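You operate a simulated robot arm through the tools that you are given. There is no shell and no other tool. Be economical: measure what you need, move in short steps, check, and stop when the job is done.

You run a simulated robot arm. Do the job below in one go: nothing can be reset, and whatever is moved stays where it is left.

JOB
Pump the card's volume through its two valves, then shut them.
Fine: the run ends at DONE; the other bags keep their water.

Only the result counts: the job must be done as asked and must still hold three seconds after the hand-in. Knocking over, shifting, dropping, spilling or breaking anything else fails it.

ROBOT AND FRAMES
A 7-joint arm with a two-finger gripper, fixed in place. Base frame: the origin is at the foot of the arm, x ahead of it, y to its left, z up. Units: m, degrees, N and s.
With the tool pointing down near the work surface it reaches from about 0.38 to 0.8 m from the base axis. Its first joint turns from -143.0 to 143.0 degrees. Payload 2.45 kg.
The TCP is the grasp point between the finger pads, 0.026 m short of the fingertips. In the tool frame z runs along the fingers and y along their closing line. Largest opening 0.096 m; the body of the gripper starts 0.069 m behind the TCP.
Orientation is told as [roll, pitch, yaw] about the base's x, y, z axes, in that order, counted from this pose: with the fingers straight down and closing along the base's y, the tool's x points along the base's -x, its y along +y and its z along -z.

CONTROLS
- The arm moves only by the tool play_rows. Its arguments are lists of equal length, an entry for each row: "dp": the shift along the tool's x, y, z in m, a list of three; "rotation": the turn, a rotation vector about the tool's x, y, z in degrees, a list of three. In form: {"dp": [[x, y, z], ...], "rotation": [[ax, ay, az], ...]}. A call has 1 to 8 rows; each row is the pose to reach, as a shift and turn from the pose commanded when the call began, along the tool's axes at that moment. "gripper" is the gripper command, from -1 (fully open) to 1 (shut), values between in proportion, set as the call begins (left out, the last holds). Each row takes 0.2 s and may step no farther than 0.05 m and 8.6 degrees from the row before; otherwise, or with a gripper value out of range, the whole call is refused. A pose out of reach is approached as far as the arm can. The call stops where the force on the tool passes 40 N (or 10 N more than at its start, if that is more) or the arm is blocked; 0.2 s more then pass. Each finger halts on what it meets, pressing with about 43 N; the grip force reading is that of the motor and also rises with nothing between the fingers. The clock runs only during rows and for 0.2 s after the last one: add rows that repeat a pose to give the fingers time. The reply holds the time, the measured pose of the TCP, the force on the tool along the base axes, the opening and the grip force, in the units named above and with some noise, with the torque about the TCP (base axes, N m) and any sound that the robot's microphone picked up.
- Cameras (640 x 400 px; columns grow to the right, rows downward): "scene" is fixed at [0.2188, 0.6501, 1.6794]; the picture's right is [-0.80, -0.59, 0.00], its down [-0.38, 0.52, -0.77] and it looks along [0.46, -0.62, -0.64] (base axes); focal length 365 px, centre (320, 200). "wrist" rides on the gripper at [0.082, 0.003, -0.098] in the tool frame; the picture's right is [-0.04, 1.00, 0.00], its down [-0.73, -0.03, -0.68] and it looks along [-0.68, -0.03, 0.73] (tool axes); focal length 256 px, centre (320, 200). There is no depth. A picture from a camera that has moved, and an enlarged one, comes with that camera's place and axes in the base frame and with its lens.
- snapshot(camera): a new picture of that camera. It takes no simulated time.
- lift_body(by): slides the trunk up (or, below 0, down) by that many m; the arm rides with it, the base frame stays. It gives what a move gives, with no picture.
- zoom(camera, box): a new picture of the part [left, top, right, bottom] of that camera's present view, enlarged. It takes no simulated time.
- sign_off(): hands the job in; it is judged then, once.

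Go step by step. Nothing tells you positions but the pictures and the camera data: compare them with the known pose of the tool, close in by small moves and look again before you grip or let go. The budget is 120 turns and 64 pictures, counting those below and the enlarged ones. Unless the task says otherwise, let go and move clear before handing in, and close with one line.

The tools are called after "Call:" as name(argument=value, ...) on one line, values as JSON. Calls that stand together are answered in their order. play_rows: Moves the arm, as the interface text tells. Its arguments: {"type":"object","properties":{"dp":{"type":"array","items":{"type":"array","items":{"type":"number"}}},"rotation":{"type":"array","items":{"type":"array","items":{"type":"number"}}},"gripper":{"type":"number"}},"required":["dp","rotation"]} The other tools are called the same way: lift_body (by) slides the trunk up or down; snapshot (camera) takes a picture; zoom (camera, box) takes an enlarged picture of a part of a camera's view; sign_off () hands the job in.

At the start:

```text
time_s: 0.0
tool_pos: [0.4022, 0.0462, 1.3369]
ee_rot: [0.0, -0.1, -0.1]
wrist_force: [0.6, 0.0, -0.2]
ft_torque: [0.0, -0.01, -0.03]
opening: 0.096
gripper_force: 0.0
trunk travel left (down, up): [-0.616, 0.024]
```

scene: 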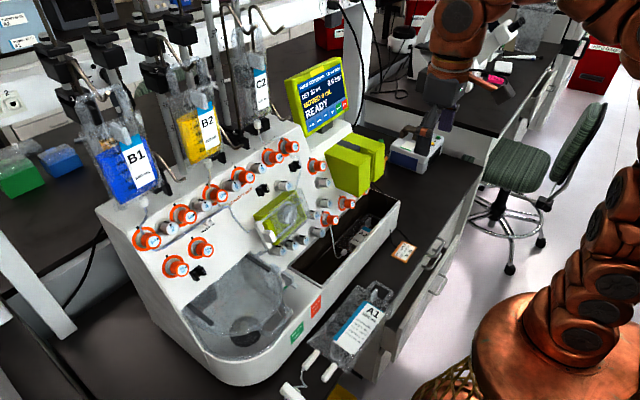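
wrist: 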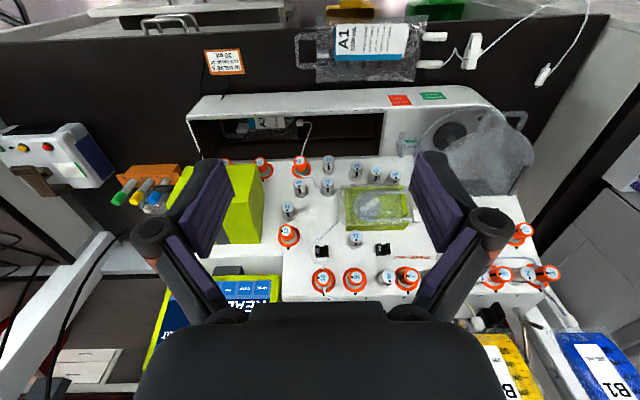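

I see a fluid-handling machine with orange and grey valves, bags, a screen and a card. I'll first read the card, the screen and the labels.

Call:
zoom(camera="wrist", box=[190, 40, 260, 84])

Call:
zoom(camera="scene", box=[280, 50, 360, 140])

Call:
zoom(camera="scene", box=[120, 130, 380, 292])

Call:
zoom(camera="wrist", box=[240, 140, 430, 300])

```text
9.09 times, centred on (225, 62) of wrist
camera zoom: at [0.3193, 0.0494, 1.4355], right [0.04, 1.0, 0.0], down [0.73, -0.03, 0.68], along [0.68, -0.03, -0.73], focal length 2327 px, centre (1184, 1454)
```

zoom: 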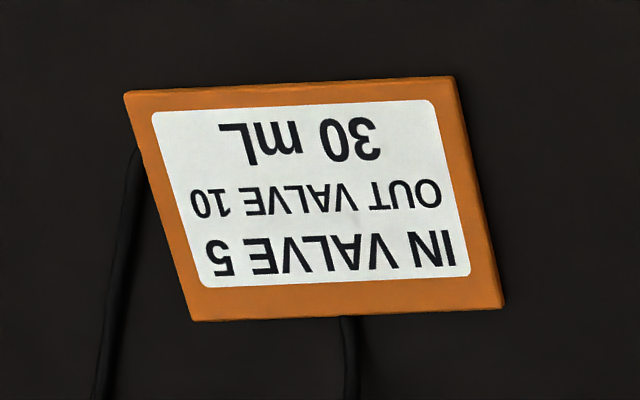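

```text
4.44 times, centred on (320, 95) of scene
camera zoom: at [0.2188, 0.6501, 1.6794], right [-0.8, -0.59, 0.0], down [-0.38, 0.52, -0.77], along [0.46, -0.62, -0.64], focal length 1620 px, centre (320, 667)
```

zoom: 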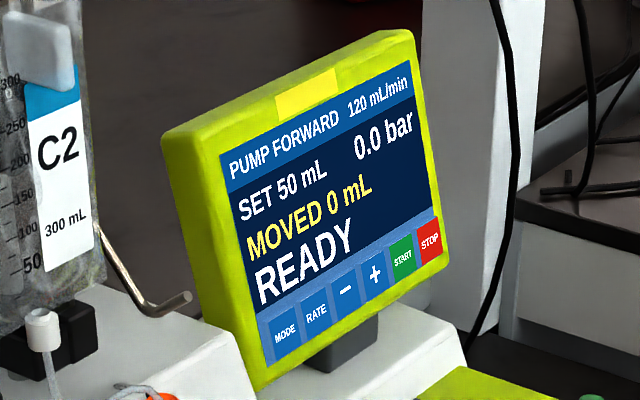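

```text
2.46 times, centred on (250, 211) of scene
camera zoom: at [0.2188, 0.6501, 1.6794], right [-0.8, -0.59, 0.0], down [-0.38, 0.52, -0.77], along [0.46, -0.62, -0.64], focal length 897 px, centre (492, 173)
```

zoom: 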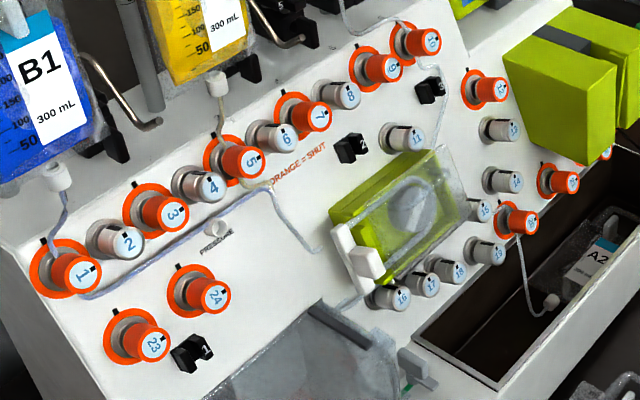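

```text
2.50 times, centred on (335, 220) of wrist
camera zoom: at [0.3193, 0.0494, 1.4355], right [0.04, 1.0, 0.0], down [0.73, -0.03, 0.68], along [0.68, -0.03, -0.73], focal length 640 px, centre (282, 150)
```

zoom: 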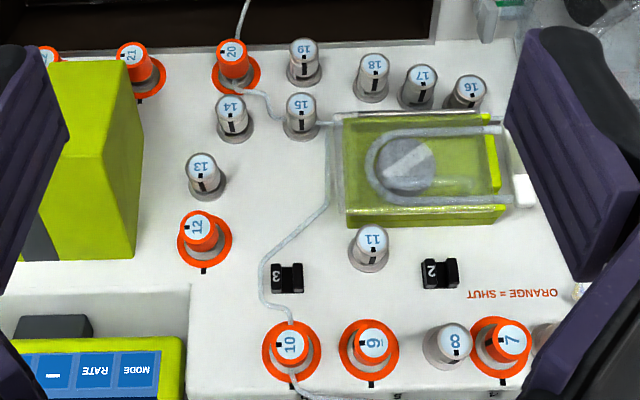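

The card says IN valve 5, OUT valve 10, 30 mL, while the pump is set to 50 mL. I need a closer look at how the knobs show open or shut, and at the bags and tubes.

Call:
zoom(camera="scene", box=[190, 140, 270, 212])

Call:
zoom(camera="scene", box=[250, 120, 330, 192])

Call:
zoom(camera="scene", box=[80, 0, 290, 210])

Call:
zoom(camera="wrist", box=[290, 230, 450, 300])

```text
5.56 times, centred on (230, 176) of scene
camera zoom: at [0.2188, 0.6501, 1.6794], right [-0.8, -0.59, 0.0], down [-0.38, 0.52, -0.77], along [0.46, -0.62, -0.64], focal length 2025 px, centre (820, 333)
```

zoom: 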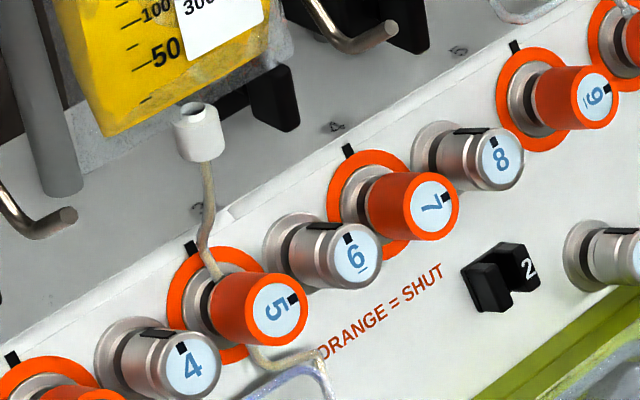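

```text
5.56 times, centred on (290, 156) of scene
camera zoom: at [0.2188, 0.6501, 1.6794], right [-0.8, -0.59, 0.0], down [-0.38, 0.52, -0.77], along [0.46, -0.62, -0.64], focal length 2025 px, centre (487, 444)
```

zoom: 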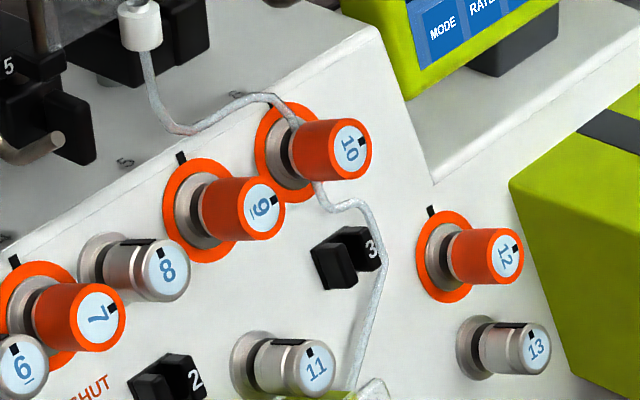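

```text
1.90 times, centred on (185, 105) of scene
camera zoom: at [0.2188, 0.6501, 1.6794], right [-0.8, -0.59, 0.0], down [-0.38, 0.52, -0.77], along [0.46, -0.62, -0.64], focal length 694 px, centre (577, 381)
```

zoom: 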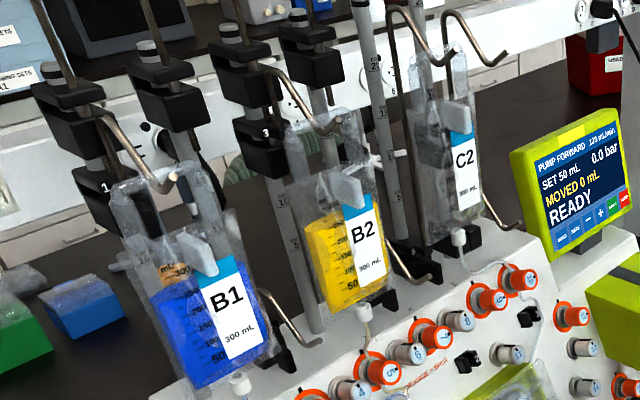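

```text
4.00 times, centred on (370, 265) of wrist
camera zoom: at [0.3193, 0.0494, 1.4355], right [0.04, 1.0, 0.0], down [0.73, -0.03, 0.68], along [0.68, -0.03, -0.73], focal length 1024 px, centre (120, -60)
```

zoom: 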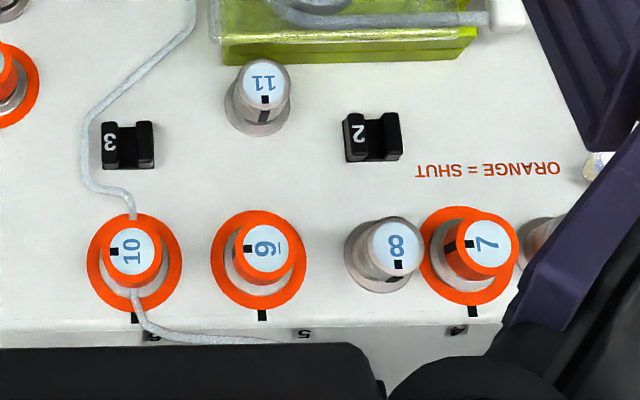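

Shut valves are orange with the marker a quarter turn from the tick. Valve 10's cap comes out near (0.75, 0.04, 1.185), with its axis leaning about 23° above horizontal toward the robot. The "−" button is near (0.79, -0.155, 1.18). Next I'll pitch the tool to face the panel while staying well short of it.

Call:
play_rows(dp=[[-0.018, 0, 0.012], [-0.036, 0, 0.024], [-0.054, 0, 0.036], [-0.072, 0, 0.048], [-0.09, 0, 0.06], [-0.108, 0, 0.072], [-0.126, 0, 0.084], [-0.144, 0, 0.096]], rotation=[[0, -8.4, 0], [0, -16.8, 0], [0, -25.2, 0], [0, -33.6, 0], [0, -42, 0], [0, -50.4, 0], [0, -58.8, 0], [0, -67.2, 0]], gripper=1)

Call:
snapshot(camera="wrist")

Call:
snapshot(camera="scene")

```text
time_s: 1.8
tool_pos: [0.5459, 0.0465, 1.2423]
ee_rot: [0.2, -67.4, -0.1]
wrist_force: [0.1, 0.2, 0.4]
ft_torque: [0.03, 0.01, -0.02]
opening: 0.0001
gripper_force: 28.3
trunk travel left (down, up): [-0.616, 0.024]
```

```text
53 pictures are left
camera wrist: at [0.4222, 0.0501, 1.204], right [0.02, 1.0, 0.04], down [-0.35, -0.03, 0.94], along [0.94, -0.03, 0.35], focal length 256 px, centre (320, 200)
```

wrist: 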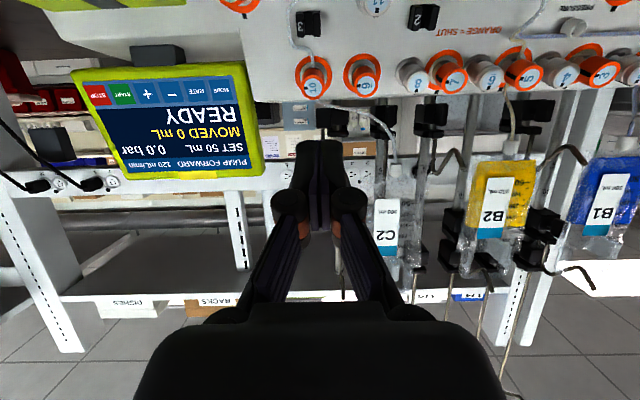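

```text
52 pictures are left
```

scene: 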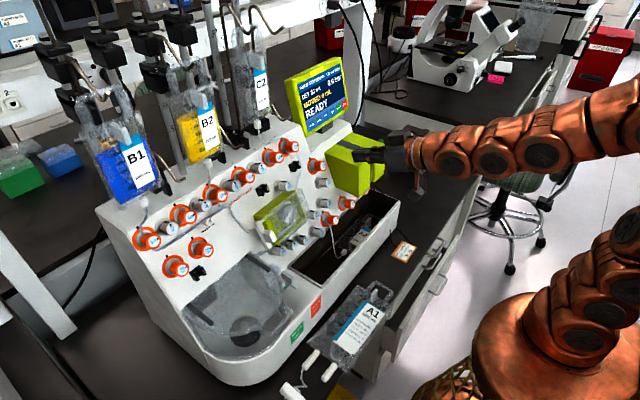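

The screen is read well from here: "−" at about (0.79, -0.154, 1.18) and START at about (0.79, -0.22, 1.18). The lime boxes may be in the way in front of the screen, so I'll check them before approaching.

Call:
zoom(camera="scene", box=[280, 60, 440, 220])

Call:
play_rows(dp=[[0, -0.04, 0], [0, -0.08, 0], [0, -0.12, 0], [0, -0.16, 0], [0, -0.2, 0]], rotation=[[0, 8.4, 0], [0, 16.8, 0], [0, 25.2, 0], [0, 25.2, 0], [0, 25.2, 0]])

Call:
snapshot(camera="wrist")

```text
2.50 times, centred on (360, 140) of scene
camera zoom: at [0.2188, 0.6501, 1.6794], right [-0.8, -0.59, 0.0], down [-0.38, 0.52, -0.77], along [0.46, -0.62, -0.64], focal length 911 px, centre (220, 350)
```

zoom: 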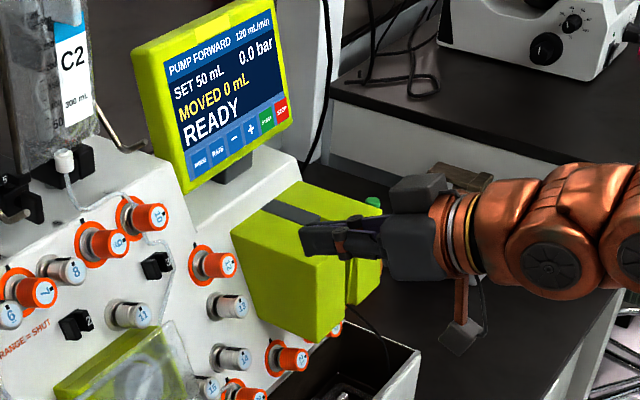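

```text
time_s: 3.0
tool_pos: [0.5447, -0.155, 1.2377]
ee_rot: [-0.2, -42.0, 0.0]
wrist_force: [0.0, 0.1, -0.6]
ft_torque: [-0.03, 0.03, -0.04]
opening: 0.0
gripper_force: 28.5
trunk travel left (down, up): [-0.616, 0.024]
```

```text
50 pictures are left
camera wrist: at [0.4172, -0.1516, 1.2573], right [0.03, 1.0, 0.03], down [0.09, -0.03, 1.0], along [1.0, -0.03, -0.09], focal length 256 px, centre (320, 200)
```

wrist: 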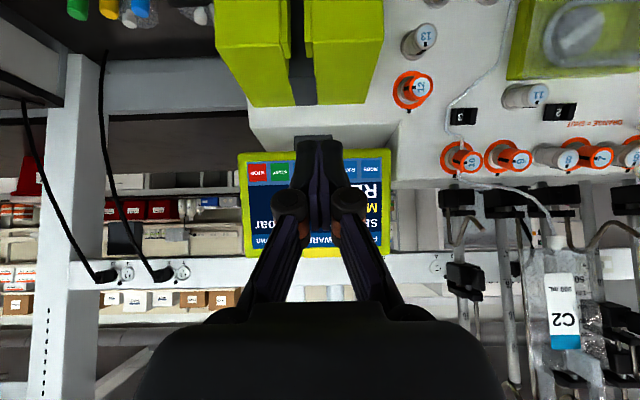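

The box tops sit at about z 1.10–1.12, so this flatter 42° pitch keeps the wrist camera clear of them. Next I'll move the closed fingertips to just in front of "−".

Call:
play_rows(dp=[[-0.02, 0, 0.028], [-0.04, 0, 0.056], [-0.06, 0, 0.084], [-0.08, 0, 0.112], [-0.1, 0.001, 0.14], [-0.118, 0.002, 0.168], [-0.118, 0.002, 0.168]], rotation=[[0, 0, 0], [0, 0, 0], [0, 0, 0], [0, 0, 0], [0, 0, 0], [0, 0, 0], [0, 0, 0]])

Call:
zoom(camera="scene", box=[280, 50, 376, 140])

Call:
snapshot(camera="wrist")

```text
time_s: 4.6
tool_pos: [0.7458, -0.1514, 1.1957]
ee_rot: [0.0, -42.1, 0.0]
wrist_force: [-0.2, -0.1, -0.7]
ft_torque: [0.01, 0.0, 0.03]
opening: 0.0002
gripper_force: 28.1
trunk travel left (down, up): [-0.616, 0.024]
```

```text
4.44 times, centred on (328, 95) of scene
camera zoom: at [0.2188, 0.6501, 1.6794], right [-0.8, -0.59, 0.0], down [-0.38, 0.52, -0.77], along [0.46, -0.62, -0.64], focal length 1620 px, centre (284, 667)
```

zoom: 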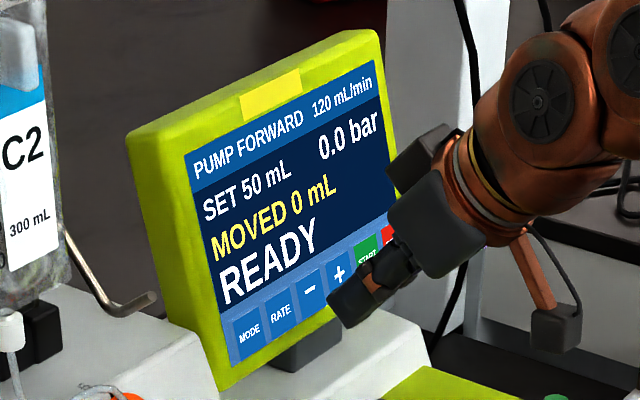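

```text
48 pictures are left
camera wrist: at [0.6188, -0.1487, 1.2143], right [0.03, 1.0, 0.03], down [0.09, -0.03, 1.0], along [1.0, -0.03, -0.09], focal length 256 px, centre (320, 200)
```

wrist: 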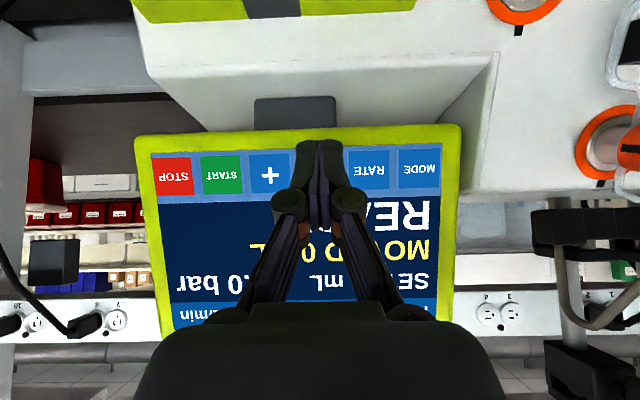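

The fingertips are lined up on "−", about 18 mm short of the screen. I'll creep forward.

Call:
play_rows(dp=[[-0.0025, -0.001, 0.006], [-0.0054, -0.002, 0.0089], [-0.0076, -0.002, 0.0109], [-0.0091, -0.002, 0.0122], [-0.0106, -0.002, 0.0136], [-0.0121, -0.002, 0.0149]], rotation=[[0, 0, 0], [0, 0, 0], [0, 0, 0], [0, 0, 0], [0, 0, 0], [0, 0, 0]])

Call:
zoom(camera="scene", box=[280, 50, 376, 140])

```text
time_s: 6.0
tool_pos: [0.7669, -0.1534, 1.1923]
ee_rot: [0.0, -41.9, -0.1]
wrist_force: [-1.2, 0.5, -0.4]
ft_torque: [0.02, -0.05, 0.06]
opening: 0.0001
gripper_force: 28.5
trunk travel left (down, up): [-0.616, 0.024]
```

```text
4.44 times, centred on (328, 95) of scene
camera zoom: at [0.2188, 0.6501, 1.6794], right [-0.8, -0.59, 0.0], down [-0.38, 0.52, -0.77], along [0.46, -0.62, -0.64], focal length 1620 px, centre (284, 667)
```

zoom: 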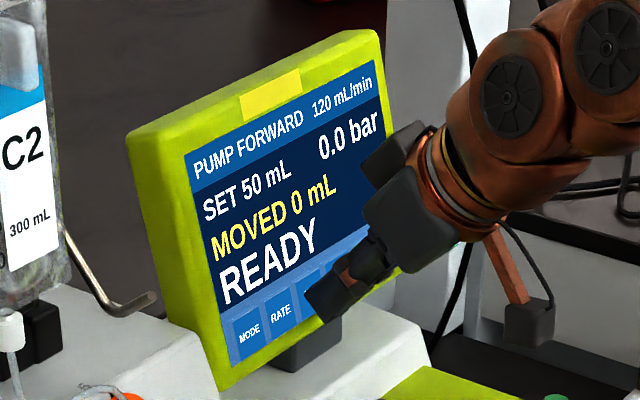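

There's only about 1 N so far, so barely any contact. I'll press on in 2 mm steps.

Call:
play_rows(dp=[[-0.0015, 0, 0.0013], [-0.003, 0, 0.0027], [-0.003, 0, 0.0027]], rotation=[[0, 0, 0], [0, 0, 0], [0, 0, 0]])

```text
time_s: 6.8
tool_pos: [0.7692, -0.1539, 1.193]
ee_rot: [0.0, -42.0, -0.1]
wrist_force: [-2.8, -1.1, 0.1]
ft_torque: [-0.05, 0.07, -0.01]
opening: 0.006
gripper_force: 28.3
trunk travel left (down, up): [-0.616, 0.024]
heard: click
```

A click was heard. I'll back off and read the screen.

Call:
play_rows(dp=[[0.006, 0, -0.0054], [0.0104, 0, -0.0094], [0.0104, 0, -0.0094]], rotation=[[0, 0, 0], [0, 0, 0], [0, 0, 0]])

Call:
zoom(camera="scene", box=[280, 50, 376, 140])

```text
time_s: 7.6
tool_pos: [0.7548, -0.1548, 1.1927]
ee_rot: [0.1, -42.0, -0.1]
wrist_force: [0.2, -1.0, 1.0]
ft_torque: [-0.05, 0.0, 0.01]
opening: 0.0
gripper_force: 28.3
trunk travel left (down, up): [-0.616, 0.024]
```

```text
4.44 times, centred on (328, 95) of scene
camera zoom: at [0.2188, 0.6501, 1.6794], right [-0.8, -0.59, 0.0], down [-0.38, 0.52, -0.77], along [0.46, -0.62, -0.64], focal length 1620 px, centre (284, 667)
```

zoom: 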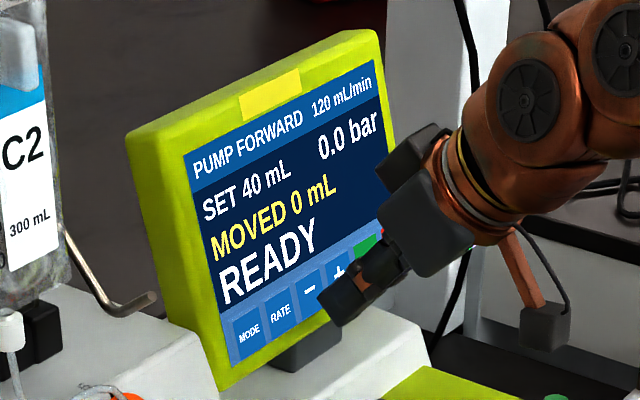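

SET fell to 40, so one press takes off 10 mL. I'll press once more the same way.

Call:
play_rows(dp=[[-0.006, 0, 0.0054], [-0.009, 0, 0.008], [-0.0104, 0, 0.0094], [-0.0112, 0, 0.0101], [-0.0112, 0, 0.0101], [-0.006, 0, 0.0054], [0, 0, 0], [0, 0, 0]], rotation=[[0, 0, 0], [0, 0, 0], [0, 0, 0], [0, 0, 0], [0, 0, 0], [0, 0, 0], [0, 0, 0], [0, 0, 0]])

Call:
zoom(camera="scene", box=[280, 50, 376, 140])

```text
time_s: 9.4
tool_pos: [0.7561, -0.153, 1.1922]
ee_rot: [0.0, -42.0, 0.0]
wrist_force: [-0.3, 0.1, -0.2]
ft_torque: [0.0, 0.01, -0.01]
opening: 0.0001
gripper_force: 28.4
trunk travel left (down, up): [-0.616, 0.024]
heard: click
```

```text
4.44 times, centred on (328, 95) of scene
camera zoom: at [0.2188, 0.6501, 1.6794], right [-0.8, -0.59, 0.0], down [-0.38, 0.52, -0.77], along [0.46, -0.62, -0.64], focal length 1620 px, centre (284, 667)
```

zoom: 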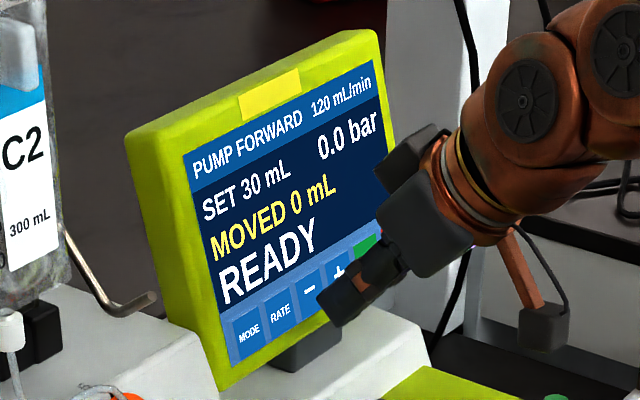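

SET now reads 30 mL. I'll back away and move in front of valve 10, pitched to line up with its axis and with the fingers part open.

Call:
play_rows(dp=[[0.03, 0, -0.027], [0.06, 0, -0.054], [0.09, 0, -0.081], [0.105, 0, -0.095], [0.105, 0.04, -0.095], [0.105, 0.08, -0.095], [0.105, 0.12, -0.095], [0.105, 0.16, -0.095]], rotation=[[0, 0, 0], [0, 0, 0], [0, 0, 0], [0, 0, 0], [0, 0, 0], [0, -8, 0], [0, -16, 0], [0, -24, 0]])

Call:
play_rows(dp=[[0, 0.03, 0], [0, 0.03, 0]], rotation=[[0, 0, 0], [0, 0, 0]], gripper=-0.1)

Call:
snapshot(camera="wrist")

Call:
zoom(camera="scene", box=[230, 110, 358, 190])

```text
time_s: 11.2
tool_pos: [0.6153, 0.002, 1.1916]
ee_rot: [0.0, -66.1, -0.1]
wrist_force: [-0.2, -0.7, 0.3]
ft_torque: [-0.01, 0.02, -0.03]
opening: 0.0
gripper_force: 28.3
trunk travel left (down, up): [-0.616, 0.024]
```

```text
time_s: 11.8
tool_pos: [0.6134, 0.0337, 1.1923]
ee_rot: [0.0, -66.1, -0.1]
wrist_force: [-0.6, -0.3, 0.3]
ft_torque: [-0.03, 0.0, -0.01]
opening: 0.0521
gripper_force: 0.0
trunk travel left (down, up): [-0.616, 0.024]
```

```text
44 pictures are left
camera wrist: at [0.4897, 0.037, 1.1587], right [0.02, 1.0, 0.04], down [-0.32, -0.03, 0.95], along [0.95, -0.03, 0.32], focal length 256 px, centre (320, 200)
```

wrist: 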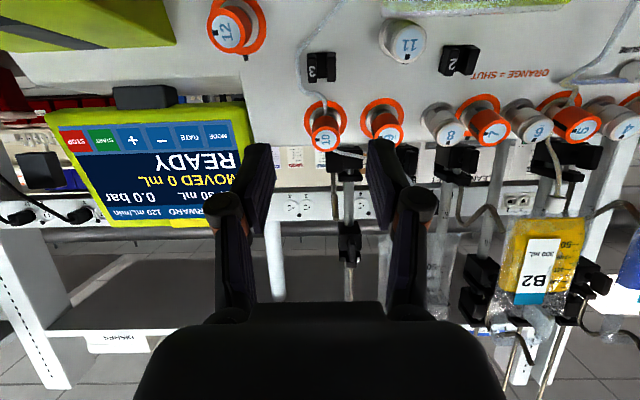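

```text
5.00 times, centred on (294, 150) of scene
camera zoom: at [0.2188, 0.6501, 1.6794], right [-0.8, -0.59, 0.0], down [-0.38, 0.52, -0.77], along [0.46, -0.62, -0.64], focal length 1823 px, centre (450, 450)
```

zoom: 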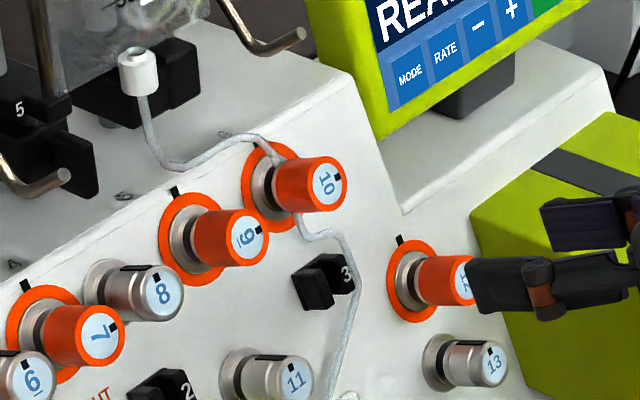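

Valve 10's cap comes out near (0.752, 0.035, 1.183). I'll move to about 5 cm in front of it along its axis and check the alignment.

Call:
play_rows(dp=[[-0.02, 0.001, 0.03], [-0.04, 0.001, 0.06], [-0.0477, 0.001, 0.0805], [-0.0477, 0.001, 0.0805]], rotation=[[0, 0, 0], [0, 0, 0], [0, 0, 0], [0, 0, 0]])

Call:
zoom(camera="wrist", box=[200, 50, 440, 200])

Call:
zoom(camera="scene", box=[250, 110, 378, 190])

```text
time_s: 12.8
tool_pos: [0.7075, 0.0352, 1.2022]
ee_rot: [0.0, -66.0, -0.1]
wrist_force: [0.6, 0.1, -0.3]
ft_torque: [-0.04, 0.0, 0.03]
opening: 0.0528
gripper_force: 0.1
trunk travel left (down, up): [-0.616, 0.024]
```

```text
2.67 times, centred on (320, 125) of wrist
camera zoom: at [0.5838, 0.0379, 1.1688], right [0.02, 1.0, 0.04], down [-0.32, -0.03, 0.95], along [0.95, -0.03, 0.32], focal length 683 px, centre (320, 400)
```

zoom: 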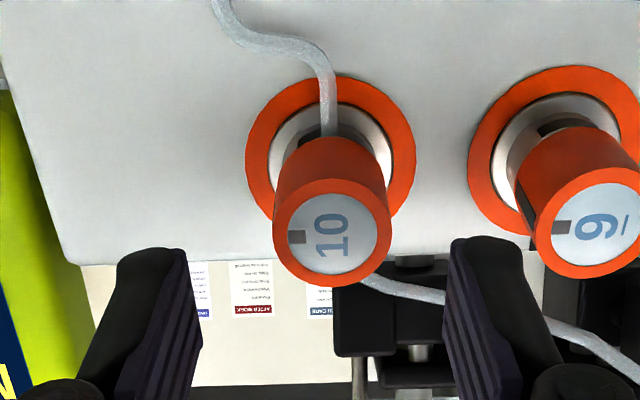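

```text
5.00 times, centred on (314, 150) of scene
camera zoom: at [0.2188, 0.6501, 1.6794], right [-0.8, -0.59, 0.0], down [-0.38, 0.52, -0.77], along [0.46, -0.62, -0.64], focal length 1823 px, centre (350, 450)
```

zoom: 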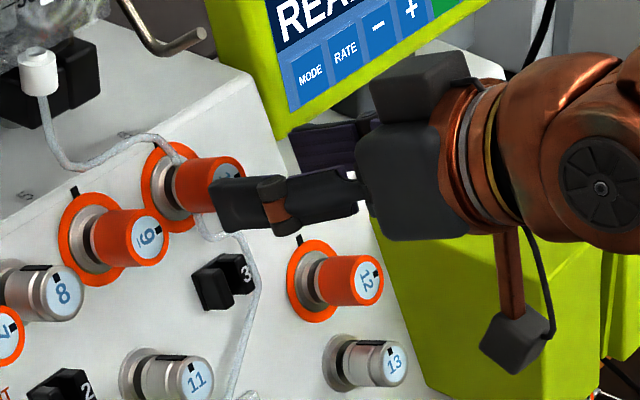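

Valve 10's cap and base line up with the tool axis, with only a 3 mm y correction needed. I'll advance over the cap and close gently.

Call:
play_rows(dp=[[0, 0.003, 0.012], [0, 0.003, 0.024], [0, 0.003, 0.036], [0, 0.003, 0.044], [0, 0.003, 0.044]], rotation=[[0, 0, 0], [0, 0, 0], [0, 0, 0], [0, 0, 0], [0, 0, 0]])

Call:
zoom(camera="wrist", box=[200, 50, 440, 200])

```text
time_s: 14.0
tool_pos: [0.7467, 0.0392, 1.1844]
ee_rot: [0.0, -66.1, -0.1]
wrist_force: [-0.9, 0.5, -0.4]
ft_torque: [0.02, -0.03, -0.03]
opening: 0.053
gripper_force: 0.1
trunk travel left (down, up): [-0.616, 0.024]
```

```text
2.67 times, centred on (320, 125) of wrist
camera zoom: at [0.623, 0.042, 1.1503], right [0.02, 1.0, 0.04], down [-0.32, -0.03, 0.95], along [0.95, -0.03, 0.32], focal length 683 px, centre (320, 400)
```

zoom: 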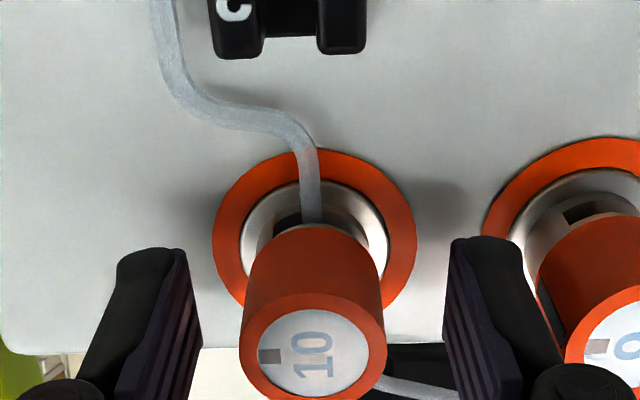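

The cap sits between the fingers with about 20 mm of overlap. I'll close on it.

Call:
play_rows(dp=[[0, -0.0013, 0], [0, -0.0013, 0], [0, -0.0013, 0], [0, -0.0013, 0]], rotation=[[0, 0, 0], [0, 0, 0], [0, 0, 0], [0, 0, 0]], gripper=1)

```text
time_s: 15.0
tool_pos: [0.7466, 0.0379, 1.1845]
ee_rot: [0.1, -66.0, 0.0]
wrist_force: [0.5, -2.9, -0.3]
ft_torque: [-0.07, -0.01, -0.14]
opening: 0.0263
gripper_force: 45.0
trunk travel left (down, up): [-0.616, 0.024]
```

Gripped at a 26 mm width with little side force. I'll try a counter-clockwise turn and watch the torque.

Call:
play_rows(dp=[[0, 0, 0], [0, 0, 0], [0, 0, 0]], rotation=[[0, 0, -8], [0, 0, -16], [0, 0, -24]])

Call:
zoom(camera="wrist", box=[200, 50, 440, 200])

```text
time_s: 15.8
tool_pos: [0.7474, 0.0372, 1.1854]
ee_rot: [-42.4, -56.5, 47.5]
wrist_force: [3.7, -6.9, -3.8]
ft_torque: [0.0, -0.47, -0.07]
opening: 0.0263
gripper_force: 45.4
trunk travel left (down, up): [-0.616, 0.024]
```

```text
2.67 times, centred on (320, 125) of wrist
camera zoom: at [0.6247, 0.0068, 1.1559], right [-0.15, 0.93, -0.34], down [-0.34, 0.27, 0.9], along [0.93, 0.25, 0.28], focal length 683 px, centre (320, 400)
```

zoom: 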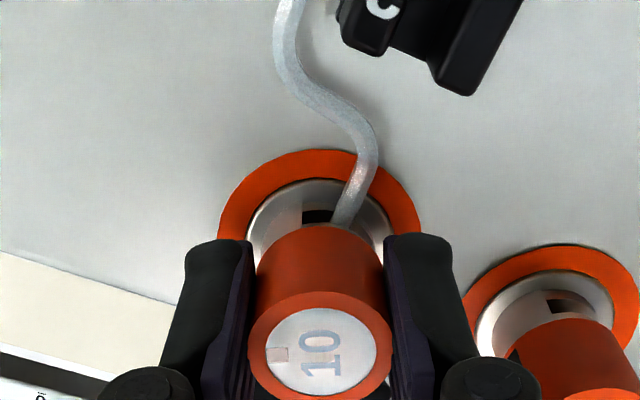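

The knob turns with the fingers. I'll complete the quarter turn.

Call:
play_rows(dp=[[0, 0, 0], [0, 0, 0], [0, 0, 0], [0, 0, 0], [0, 0, 0], [0, 0, 0], [0, 0, 0], [0, 0, 0]], rotation=[[0, 0, -8.25], [0, 0, -16.5], [0, 0, -24.75], [0, 0, -33], [0, 0, -41.25], [0, 0, -49.5], [0, 0, -57.75], [0, 0, -66]])

Call:
snapshot(camera="wrist")

Call:
zoom(camera="scene", box=[250, 70, 378, 190])

```text
time_s: 17.6
tool_pos: [0.7474, 0.0364, 1.1861]
ee_rot: [-66.0, 0.0, 89.9]
wrist_force: [-3.3, -17.1, 0.0]
ft_torque: [-0.54, 0.04, -1.32]
opening: 0.0265
gripper_force: 45.3
trunk travel left (down, up): [-0.616, 0.024]
```

```text
38 pictures are left
camera wrist: at [0.6546, -0.0448, 1.2229], right [-0.41, 0.04, -0.91], down [-0.61, 0.73, 0.3], along [0.68, 0.68, -0.27], focal length 256 px, centre (320, 200)
```

wrist: 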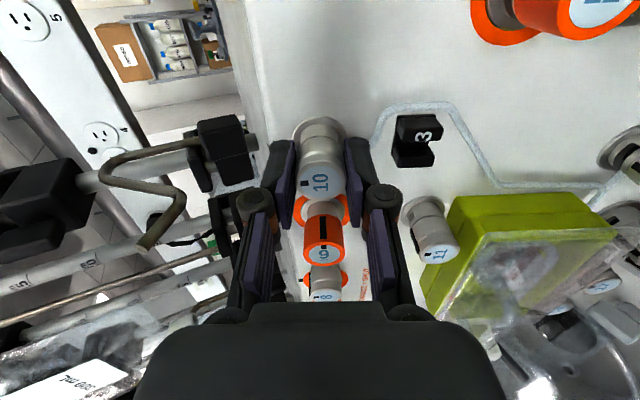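

```text
3.33 times, centred on (314, 130) of scene
camera zoom: at [0.2188, 0.6501, 1.6794], right [-0.8, -0.59, 0.0], down [-0.38, 0.52, -0.77], along [0.46, -0.62, -0.64], focal length 1215 px, centre (340, 433)
```

zoom: 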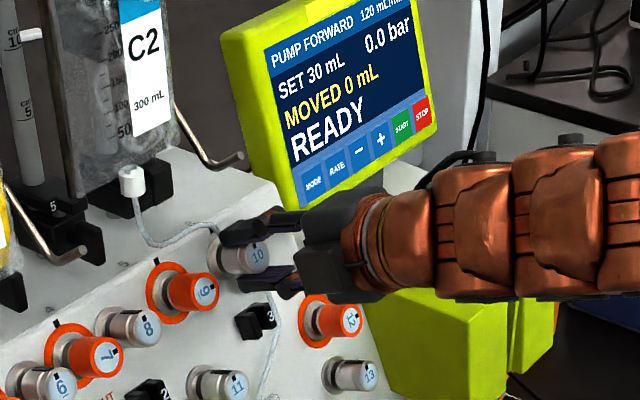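

Valve 10's knob and ring have gone grey, so it is open. I'll release and retreat straight back along the tool.

Call:
play_rows(dp=[[0, 0, 0], [0, 0, 0], [0, 0, 0]], rotation=[[0, 0, 0], [0, 0, 0], [0, 0, 0]], gripper=-0.1)

Call:
play_rows(dp=[[0, 0, -0.03], [0, 0, -0.06], [0, 0, -0.1], [0, 0, -0.1]], rotation=[[0, 0, 0], [0, 0, 0], [0, 0, 0], [0, 0, 0]])

Call:
zoom(camera="scene", box=[180, 110, 340, 210])

```text
time_s: 18.4
tool_pos: [0.7481, 0.0386, 1.1856]
ee_rot: [-65.9, 0.0, 89.9]
wrist_force: [-0.3, -0.5, 0.0]
ft_torque: [-0.03, 0.01, 0.0]
opening: 0.0527
gripper_force: 0.0
trunk travel left (down, up): [-0.616, 0.024]
```

```text
time_s: 19.4
tool_pos: [0.6563, 0.0382, 1.2279]
ee_rot: [-66.2, 0.0, 90.0]
wrist_force: [-0.9, 0.4, -1.0]
ft_torque: [0.0, -0.02, 0.04]
opening: 0.053
gripper_force: 0.0
trunk travel left (down, up): [-0.616, 0.024]
```

```text
4.00 times, centred on (260, 160) of scene
camera zoom: at [0.2188, 0.6501, 1.6794], right [-0.8, -0.59, 0.0], down [-0.38, 0.52, -0.77], along [0.46, -0.62, -0.64], focal length 1458 px, centre (560, 360)
```

zoom: 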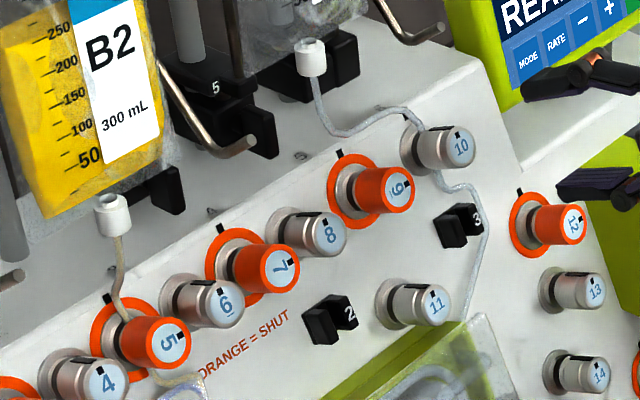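

Valve 10 is confirmed open. Valve 5's cap is near (0.75, 0.28, 1.18), so I'll slide left while turning the tool back to neutral.

Call:
play_rows(dp=[[-0.03, 0, 0], [-0.06, 0, 0], [-0.09, 0, 0], [-0.12, 0, 0], [-0.15, 0, 0], [-0.18, 0, 0], [-0.21, 0, 0], [-0.241, 0, 0]], rotation=[[0, 0, 8.25], [0, 0, 16.5], [0, 0, 24.75], [0, 0, 33], [0, 0, 41.25], [0, 0, 49.5], [0, 0, 57.75], [0, 0, 66]])

Call:
play_rows(dp=[[0, 0, 0], [0, 0, 0], [0, 0, 0], [0, 0, 0]], rotation=[[0, 0, 8], [0, 0, 16], [0, 0, 24], [0, 0, 24]])

Call:
zoom(camera="wrist", box=[200, 50, 440, 200])

```text
time_s: 21.2
tool_pos: [0.6523, 0.2802, 1.226]
ee_rot: [-42.2, -56.6, 47.4]
wrist_force: [0.0, -0.7, 0.5]
ft_torque: [0.01, -0.03, 0.05]
opening: 0.0527
gripper_force: 0.1
trunk travel left (down, up): [-0.616, 0.024]
```

```text
time_s: 22.2
tool_pos: [0.6565, 0.2794, 1.2253]
ee_rot: [0.3, -66.0, -0.3]
wrist_force: [0.1, 0.3, -0.4]
ft_torque: [-0.02, 0.0, 0.0]
opening: 0.0528
gripper_force: 0.0
trunk travel left (down, up): [-0.616, 0.024]
```

```text
2.67 times, centred on (320, 125) of wrist
camera zoom: at [0.5315, 0.2825, 1.1915], right [0.02, 1.0, 0.04], down [-0.32, -0.03, 0.95], along [0.95, -0.03, 0.32], focal length 683 px, centre (320, 400)
```

zoom: 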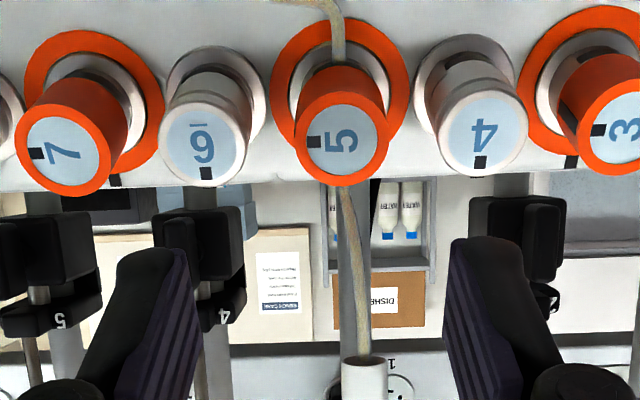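

Valve 5's neighbours are only 42 mm away, too tight for a horizontal open grip. I'll approach at +45° and end at -45° so the fingers pass diagonally between them.

Call:
play_rows(dp=[[0, 0.0065, 0.01], [0, 0.0065, 0.02], [0, 0.0065, 0.03], [0, 0.0065, 0.04], [0, 0.0065, 0.05], [0, 0.0065, 0.055], [0, 0.0065, 0.055]], rotation=[[0, 0, 7.5], [0, 0, 15], [0, 0, 22.5], [0, 0, 30], [0, 0, 37.5], [0, 0, 45], [0, 0, 45]], gripper=0.05)

Call:
zoom(camera="wrist", box=[200, 50, 440, 200])

```text
time_s: 23.8
tool_pos: [0.7064, 0.2842, 1.2026]
ee_rot: [57.9, -40.2, -68.0]
wrist_force: [1.0, -0.2, -0.5]
ft_torque: [0.0, 0.0, -0.01]
opening: 0.0455
gripper_force: 0.1
trunk travel left (down, up): [-0.616, 0.024]
```

```text
2.67 times, centred on (320, 125) of wrist
camera zoom: at [0.5923, 0.3453, 1.1931], right [0.3, 0.68, 0.67], down [-0.42, -0.54, 0.73], along [0.86, -0.5, 0.12], focal length 683 px, centre (320, 400)
```

zoom: 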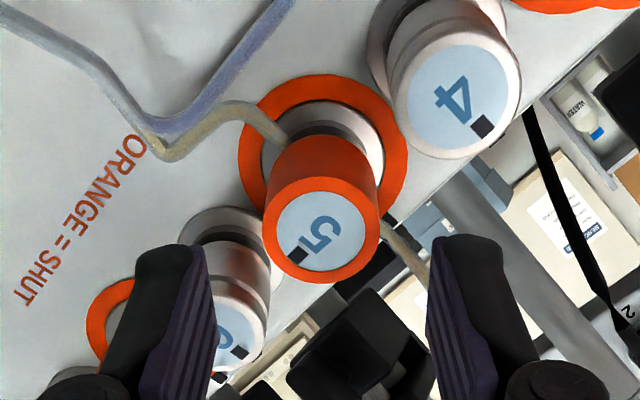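

The axis alignment is excellent, and valve 5's tube runs behind the cap. I'll advance and check.

Call:
play_rows(dp=[[0, 0, 0.012], [0, 0, 0.024], [0, 0, 0.036], [0, 0, 0.044], [0, 0, 0.044]], rotation=[[0, 0, 0], [0, 0, 0], [0, 0, 0], [0, 0, 0], [0, 0, 0]])

Call:
snapshot(camera="wrist")

Call:
zoom(camera="scene", box=[160, 130, 288, 210])

```text
time_s: 25.0
tool_pos: [0.7464, 0.2852, 1.1848]
ee_rot: [57.8, -40.1, -67.9]
wrist_force: [-0.3, -1.3, 0.2]
ft_torque: [-0.03, 0.0, 0.0]
opening: 0.0459
gripper_force: 0.1
trunk travel left (down, up): [-0.616, 0.024]
```

```text
33 pictures are left
camera wrist: at [0.6334, 0.3455, 1.1746], right [0.3, 0.68, 0.67], down [-0.42, -0.54, 0.73], along [0.86, -0.5, 0.12], focal length 256 px, centre (320, 200)
```

wrist: 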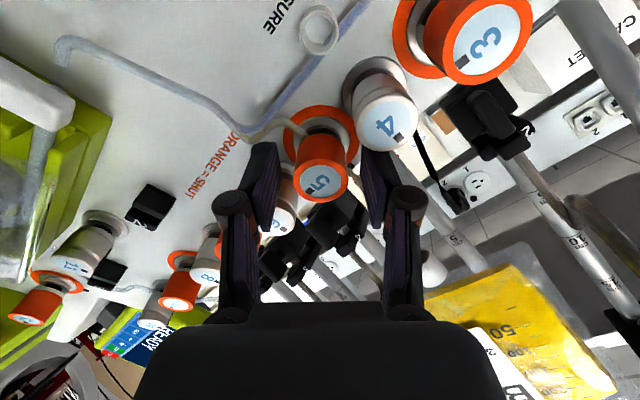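

```text
5.00 times, centred on (224, 170) of scene
camera zoom: at [0.2188, 0.6501, 1.6794], right [-0.8, -0.59, 0.0], down [-0.38, 0.52, -0.77], along [0.46, -0.62, -0.64], focal length 1823 px, centre (800, 350)
```

zoom: 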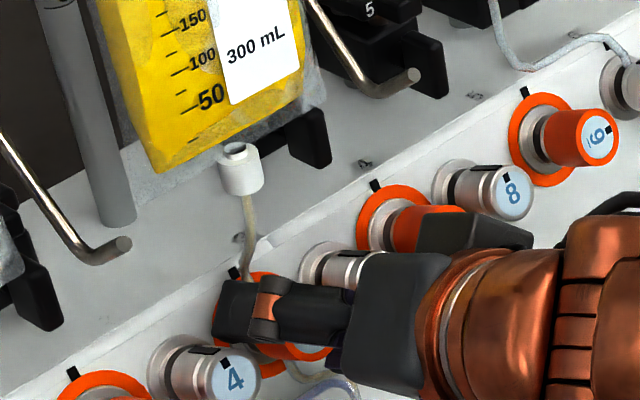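

No contact yet and the cap is centred. I'll close and start turning.

Call:
play_rows(dp=[[0, 0, 0], [0, 0, 0], [0, 0, 0]], rotation=[[0, 0, 0], [0, 0, 0], [0, 0, 0]], gripper=1)

Call:
play_rows(dp=[[0, 0, 0], [0, 0, 0], [0, 0, 0], [0, 0, 0]], rotation=[[0, 0, -8], [0, 0, -16], [0, 0, -24], [0, 0, -30]])

```text
time_s: 25.8
tool_pos: [0.7476, 0.286, 1.1856]
ee_rot: [57.8, -40.2, -67.9]
wrist_force: [4.0, 1.6, 2.8]
ft_torque: [0.02, 0.01, 0.1]
opening: 0.0264
gripper_force: 44.8
trunk travel left (down, up): [-0.616, 0.024]
```

```text
time_s: 26.8
tool_pos: [0.747, 0.2852, 1.1848]
ee_rot: [29.9, -62.1, -33.2]
wrist_force: [9.5, 0.3, 10.0]
ft_torque: [-0.1, -1.43, -0.34]
opening: 0.0265
gripper_force: 45.0
trunk travel left (down, up): [-0.616, 0.024]
```

The turn is proceeding under modest load, so I'll continue to the full quarter turn.

Call:
play_rows(dp=[[0, 0, 0], [0, 0, 0], [0, 0, 0], [0, 0, 0], [0, 0, 0], [0, 0, 0], [0, 0, 0], [0, 0, 0]], rotation=[[0, 0, -8], [0, 0, -16], [0, 0, -24], [0, 0, -32], [0, 0, -40], [0, 0, -48], [0, 0, -56], [0, 0, -60]])

Call:
snapshot(camera="wrist")

```text
time_s: 28.6
tool_pos: [0.7468, 0.2857, 1.1843]
ee_rot: [-57.9, -40.1, 68.0]
wrist_force: [18.9, 1.3, 21.4]
ft_torque: [-0.15, -0.08, -0.47]
opening: 0.0266
gripper_force: 44.7
trunk travel left (down, up): [-0.616, 0.024]
```

```text
31 pictures are left
camera wrist: at [0.6311, 0.2298, 1.1711], right [-0.28, 0.73, -0.62], down [-0.4, 0.5, 0.77], along [0.87, 0.46, 0.16], focal length 256 px, centre (320, 200)
```

wrist: 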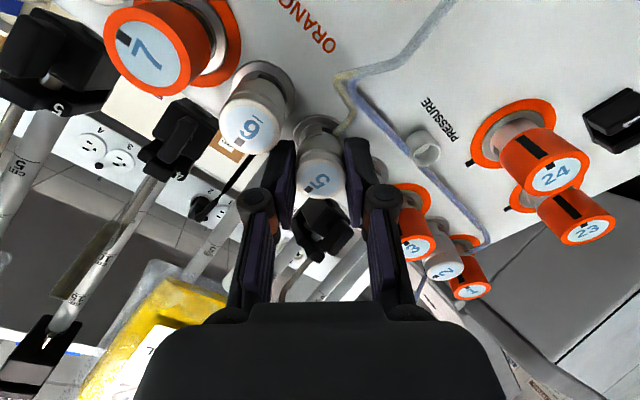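

Valve 5 is now grey, so it is open. I'll release, retreat and verify both valves.

Call:
play_rows(dp=[[0, 0, 0], [0, 0, 0], [0, 0, 0]], rotation=[[0, 0, 0], [0, 0, 0], [0, 0, 0]], gripper=0.05)

Call:
play_rows(dp=[[0, 0, -0.03], [0, 0, -0.06], [0, 0, -0.1], [0, 0, -0.12], [0, 0, -0.12]], rotation=[[0, 0, 0], [0, 0, 0], [0, 0, 0], [0, 0, 0], [0, 0, 0]])

Call:
zoom(camera="scene", box=[120, 60, 376, 220])

```text
time_s: 29.4
tool_pos: [0.7462, 0.2856, 1.1842]
ee_rot: [-57.8, -40.3, 67.8]
wrist_force: [-0.1, -0.2, -0.5]
ft_torque: [-0.01, 0.03, 0.01]
opening: 0.0455
gripper_force: 0.1
trunk travel left (down, up): [-0.616, 0.024]
```

```text
time_s: 30.6
tool_pos: [0.635, 0.289, 1.2348]
ee_rot: [-57.8, -40.2, 67.7]
wrist_force: [0.8, 0.5, 0.2]
ft_torque: [-0.01, 0.03, 0.01]
opening: 0.0456
gripper_force: 0.0
trunk travel left (down, up): [-0.616, 0.024]
```

```text
2.50 times, centred on (248, 140) of scene
camera zoom: at [0.2188, 0.6501, 1.6794], right [-0.8, -0.59, 0.0], down [-0.38, 0.52, -0.77], along [0.46, -0.62, -0.64], focal length 911 px, centre (500, 350)
```

zoom: 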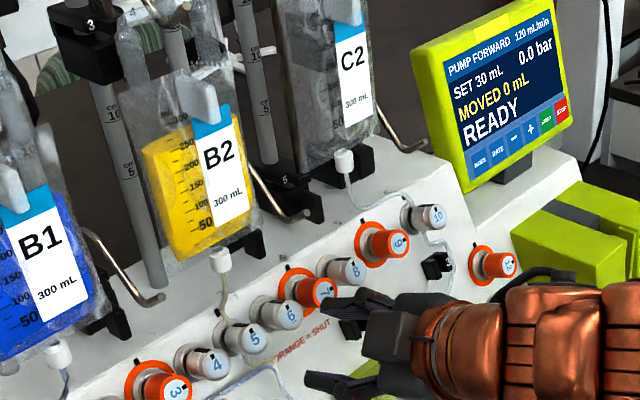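

Both valves are open, the rest are unchanged, and the pump reads READY at 30 mL. I'll travel back to the screen and press START.

Call:
play_rows(dp=[[0.0247, -0.0247, 0], [0.0494, -0.0494, 0], [0.0741, -0.0741, 0], [0.0988, -0.0988, 0], [0.1235, -0.1235, 0], [0.1482, -0.1482, 0], [0.1729, -0.1729, 0], [0.1976, -0.1976, 0]], rotation=[[0, 0, 7.5], [0, 0, 15], [0, 0, 22.5], [0, 0, 30], [0, 0, 37.5], [0, 0, 45], [0, 0, 45], [0, 0, 45]], gripper=1)

Call:
play_rows(dp=[[0, -0.04, 0], [0, -0.08, 0], [0, -0.12, 0], [0, -0.16, 0], [0, -0.2, 0], [0, -0.225, 0], [0, -0.225, 0]], rotation=[[0, 8, 0], [0, 16, 0], [0, 24, 0], [0, 24, 0], [0, 24, 0], [0, 24, 0], [0, 24, 0]])

```text
time_s: 32.4
tool_pos: [0.6327, 0.0023, 1.2387]
ee_rot: [-0.1, -66.0, -0.1]
wrist_force: [-0.3, -0.4, -0.2]
ft_torque: [-0.02, -0.02, -0.03]
opening: 0.0
gripper_force: 28.8
trunk travel left (down, up): [-0.616, 0.024]
```

```text
time_s: 34.0
tool_pos: [0.6355, -0.2217, 1.236]
ee_rot: [0.1, -42.0, -0.1]
wrist_force: [-0.3, -0.6, -0.4]
ft_torque: [0.0, 0.02, 0.01]
opening: 0.0
gripper_force: 28.6
trunk travel left (down, up): [-0.616, 0.024]
```

Call:
play_rows(dp=[[-0.0175, 0, 0.0353], [-0.035, 0, 0.0706], [-0.0526, 0.001, 0.1059], [-0.0526, 0.001, 0.1059]], rotation=[[0, 0, 0], [0, 0, 0], [0, 0, 0], [0, 0, 0]])

Call:
snapshot(camera="wrist")

```text
time_s: 35.0
tool_pos: [0.7514, -0.218, 1.1891]
ee_rot: [0.0, -42.0, -0.1]
wrist_force: [0.0, 0.1, -0.7]
ft_torque: [0.01, 0.01, 0.03]
opening: 0.0002
gripper_force: 28.2
trunk travel left (down, up): [-0.616, 0.024]
```

```text
29 pictures are left
camera wrist: at [0.6242, -0.2149, 1.2089], right [0.03, 1.0, 0.03], down [0.09, -0.03, 1.0], along [1.0, -0.03, -0.09], focal length 256 px, centre (320, 200)
```

wrist: 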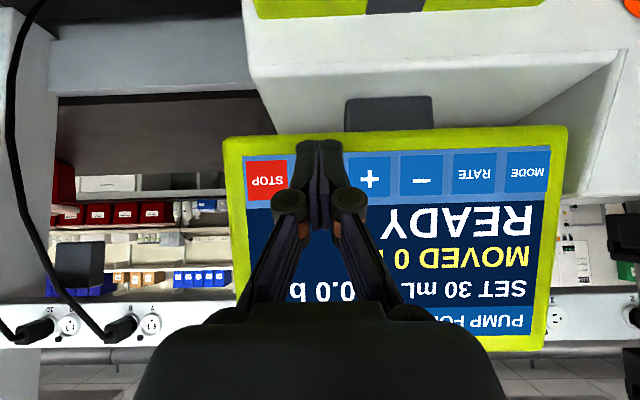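

The fingers are on START, needing only about 3 mm left-right and height correction. I'll press the same way.

Call:
play_rows(dp=[[-0.0065, -0.003, 0.0018], [-0.0117, -0.003, 0.0065], [-0.014, -0.003, 0.0085], [-0.0155, -0.003, 0.01], [-0.016, -0.003, 0.0104]], rotation=[[0, 0, 0], [0, 0, 0], [0, 0, 0], [0, 0, 0], [0, 0, 0]])

```text
time_s: 36.2
tool_pos: [0.7654, -0.2206, 1.1946]
ee_rot: [0.0, -42.0, -0.1]
wrist_force: [0.8, -0.3, -0.8]
ft_torque: [0.0, 0.02, 0.0]
opening: 0.0
gripper_force: 28.2
trunk travel left (down, up): [-0.616, 0.024]
```

There's no contact yet, so I'll push on a few millimetres.

Call:
play_rows(dp=[[-0.0015, 0, 0.0018], [-0.003, 0, 0.0033], [-0.0042, 0, 0.0044], [-0.0042, 0, 0.0044]], rotation=[[0, 0, 0], [0, 0, 0], [0, 0, 0], [0, 0, 0]])

```text
time_s: 37.2
tool_pos: [0.7705, -0.2204, 1.1927]
ee_rot: [0.0, -42.0, 0.0]
wrist_force: [-5.1, 0.4, -0.3]
ft_torque: [0.02, 0.06, -0.02]
opening: 0.0063
gripper_force: 28.7
trunk travel left (down, up): [-0.616, 0.024]
heard: click
```

A click was heard. I'll back off and look at the screen.

Call:
play_rows(dp=[[0.01, 0, -0.009], [0.03, 0, -0.027], [0.06, 0, -0.054]], rotation=[[0, 0, 0], [0, 0, 0], [0, 0, 0]])

Call:
zoom(camera="scene", box=[120, 60, 376, 220])

```text
time_s: 38.0
tool_pos: [0.6916, -0.222, 1.1912]
ee_rot: [0.0, -42.0, -0.1]
wrist_force: [0.7, 0.8, -0.8]
ft_torque: [-0.01, -0.01, 0.01]
opening: 0.0
gripper_force: 28.6
trunk travel left (down, up): [-0.616, 0.024]
```

```text
2.50 times, centred on (248, 140) of scene
camera zoom: at [0.2188, 0.6501, 1.6794], right [-0.8, -0.59, 0.0], down [-0.38, 0.52, -0.77], along [0.46, -0.62, -0.64], focal length 911 px, centre (500, 350)
```

zoom: 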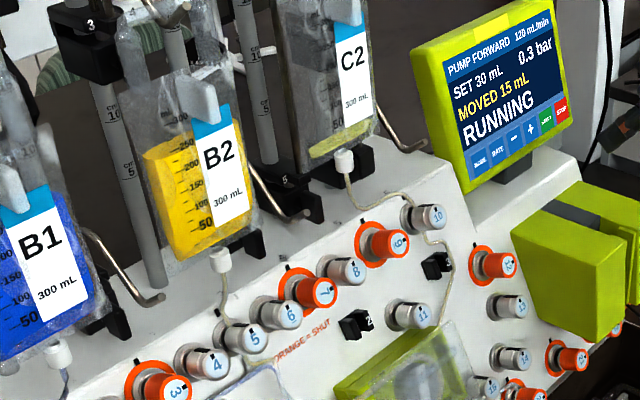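

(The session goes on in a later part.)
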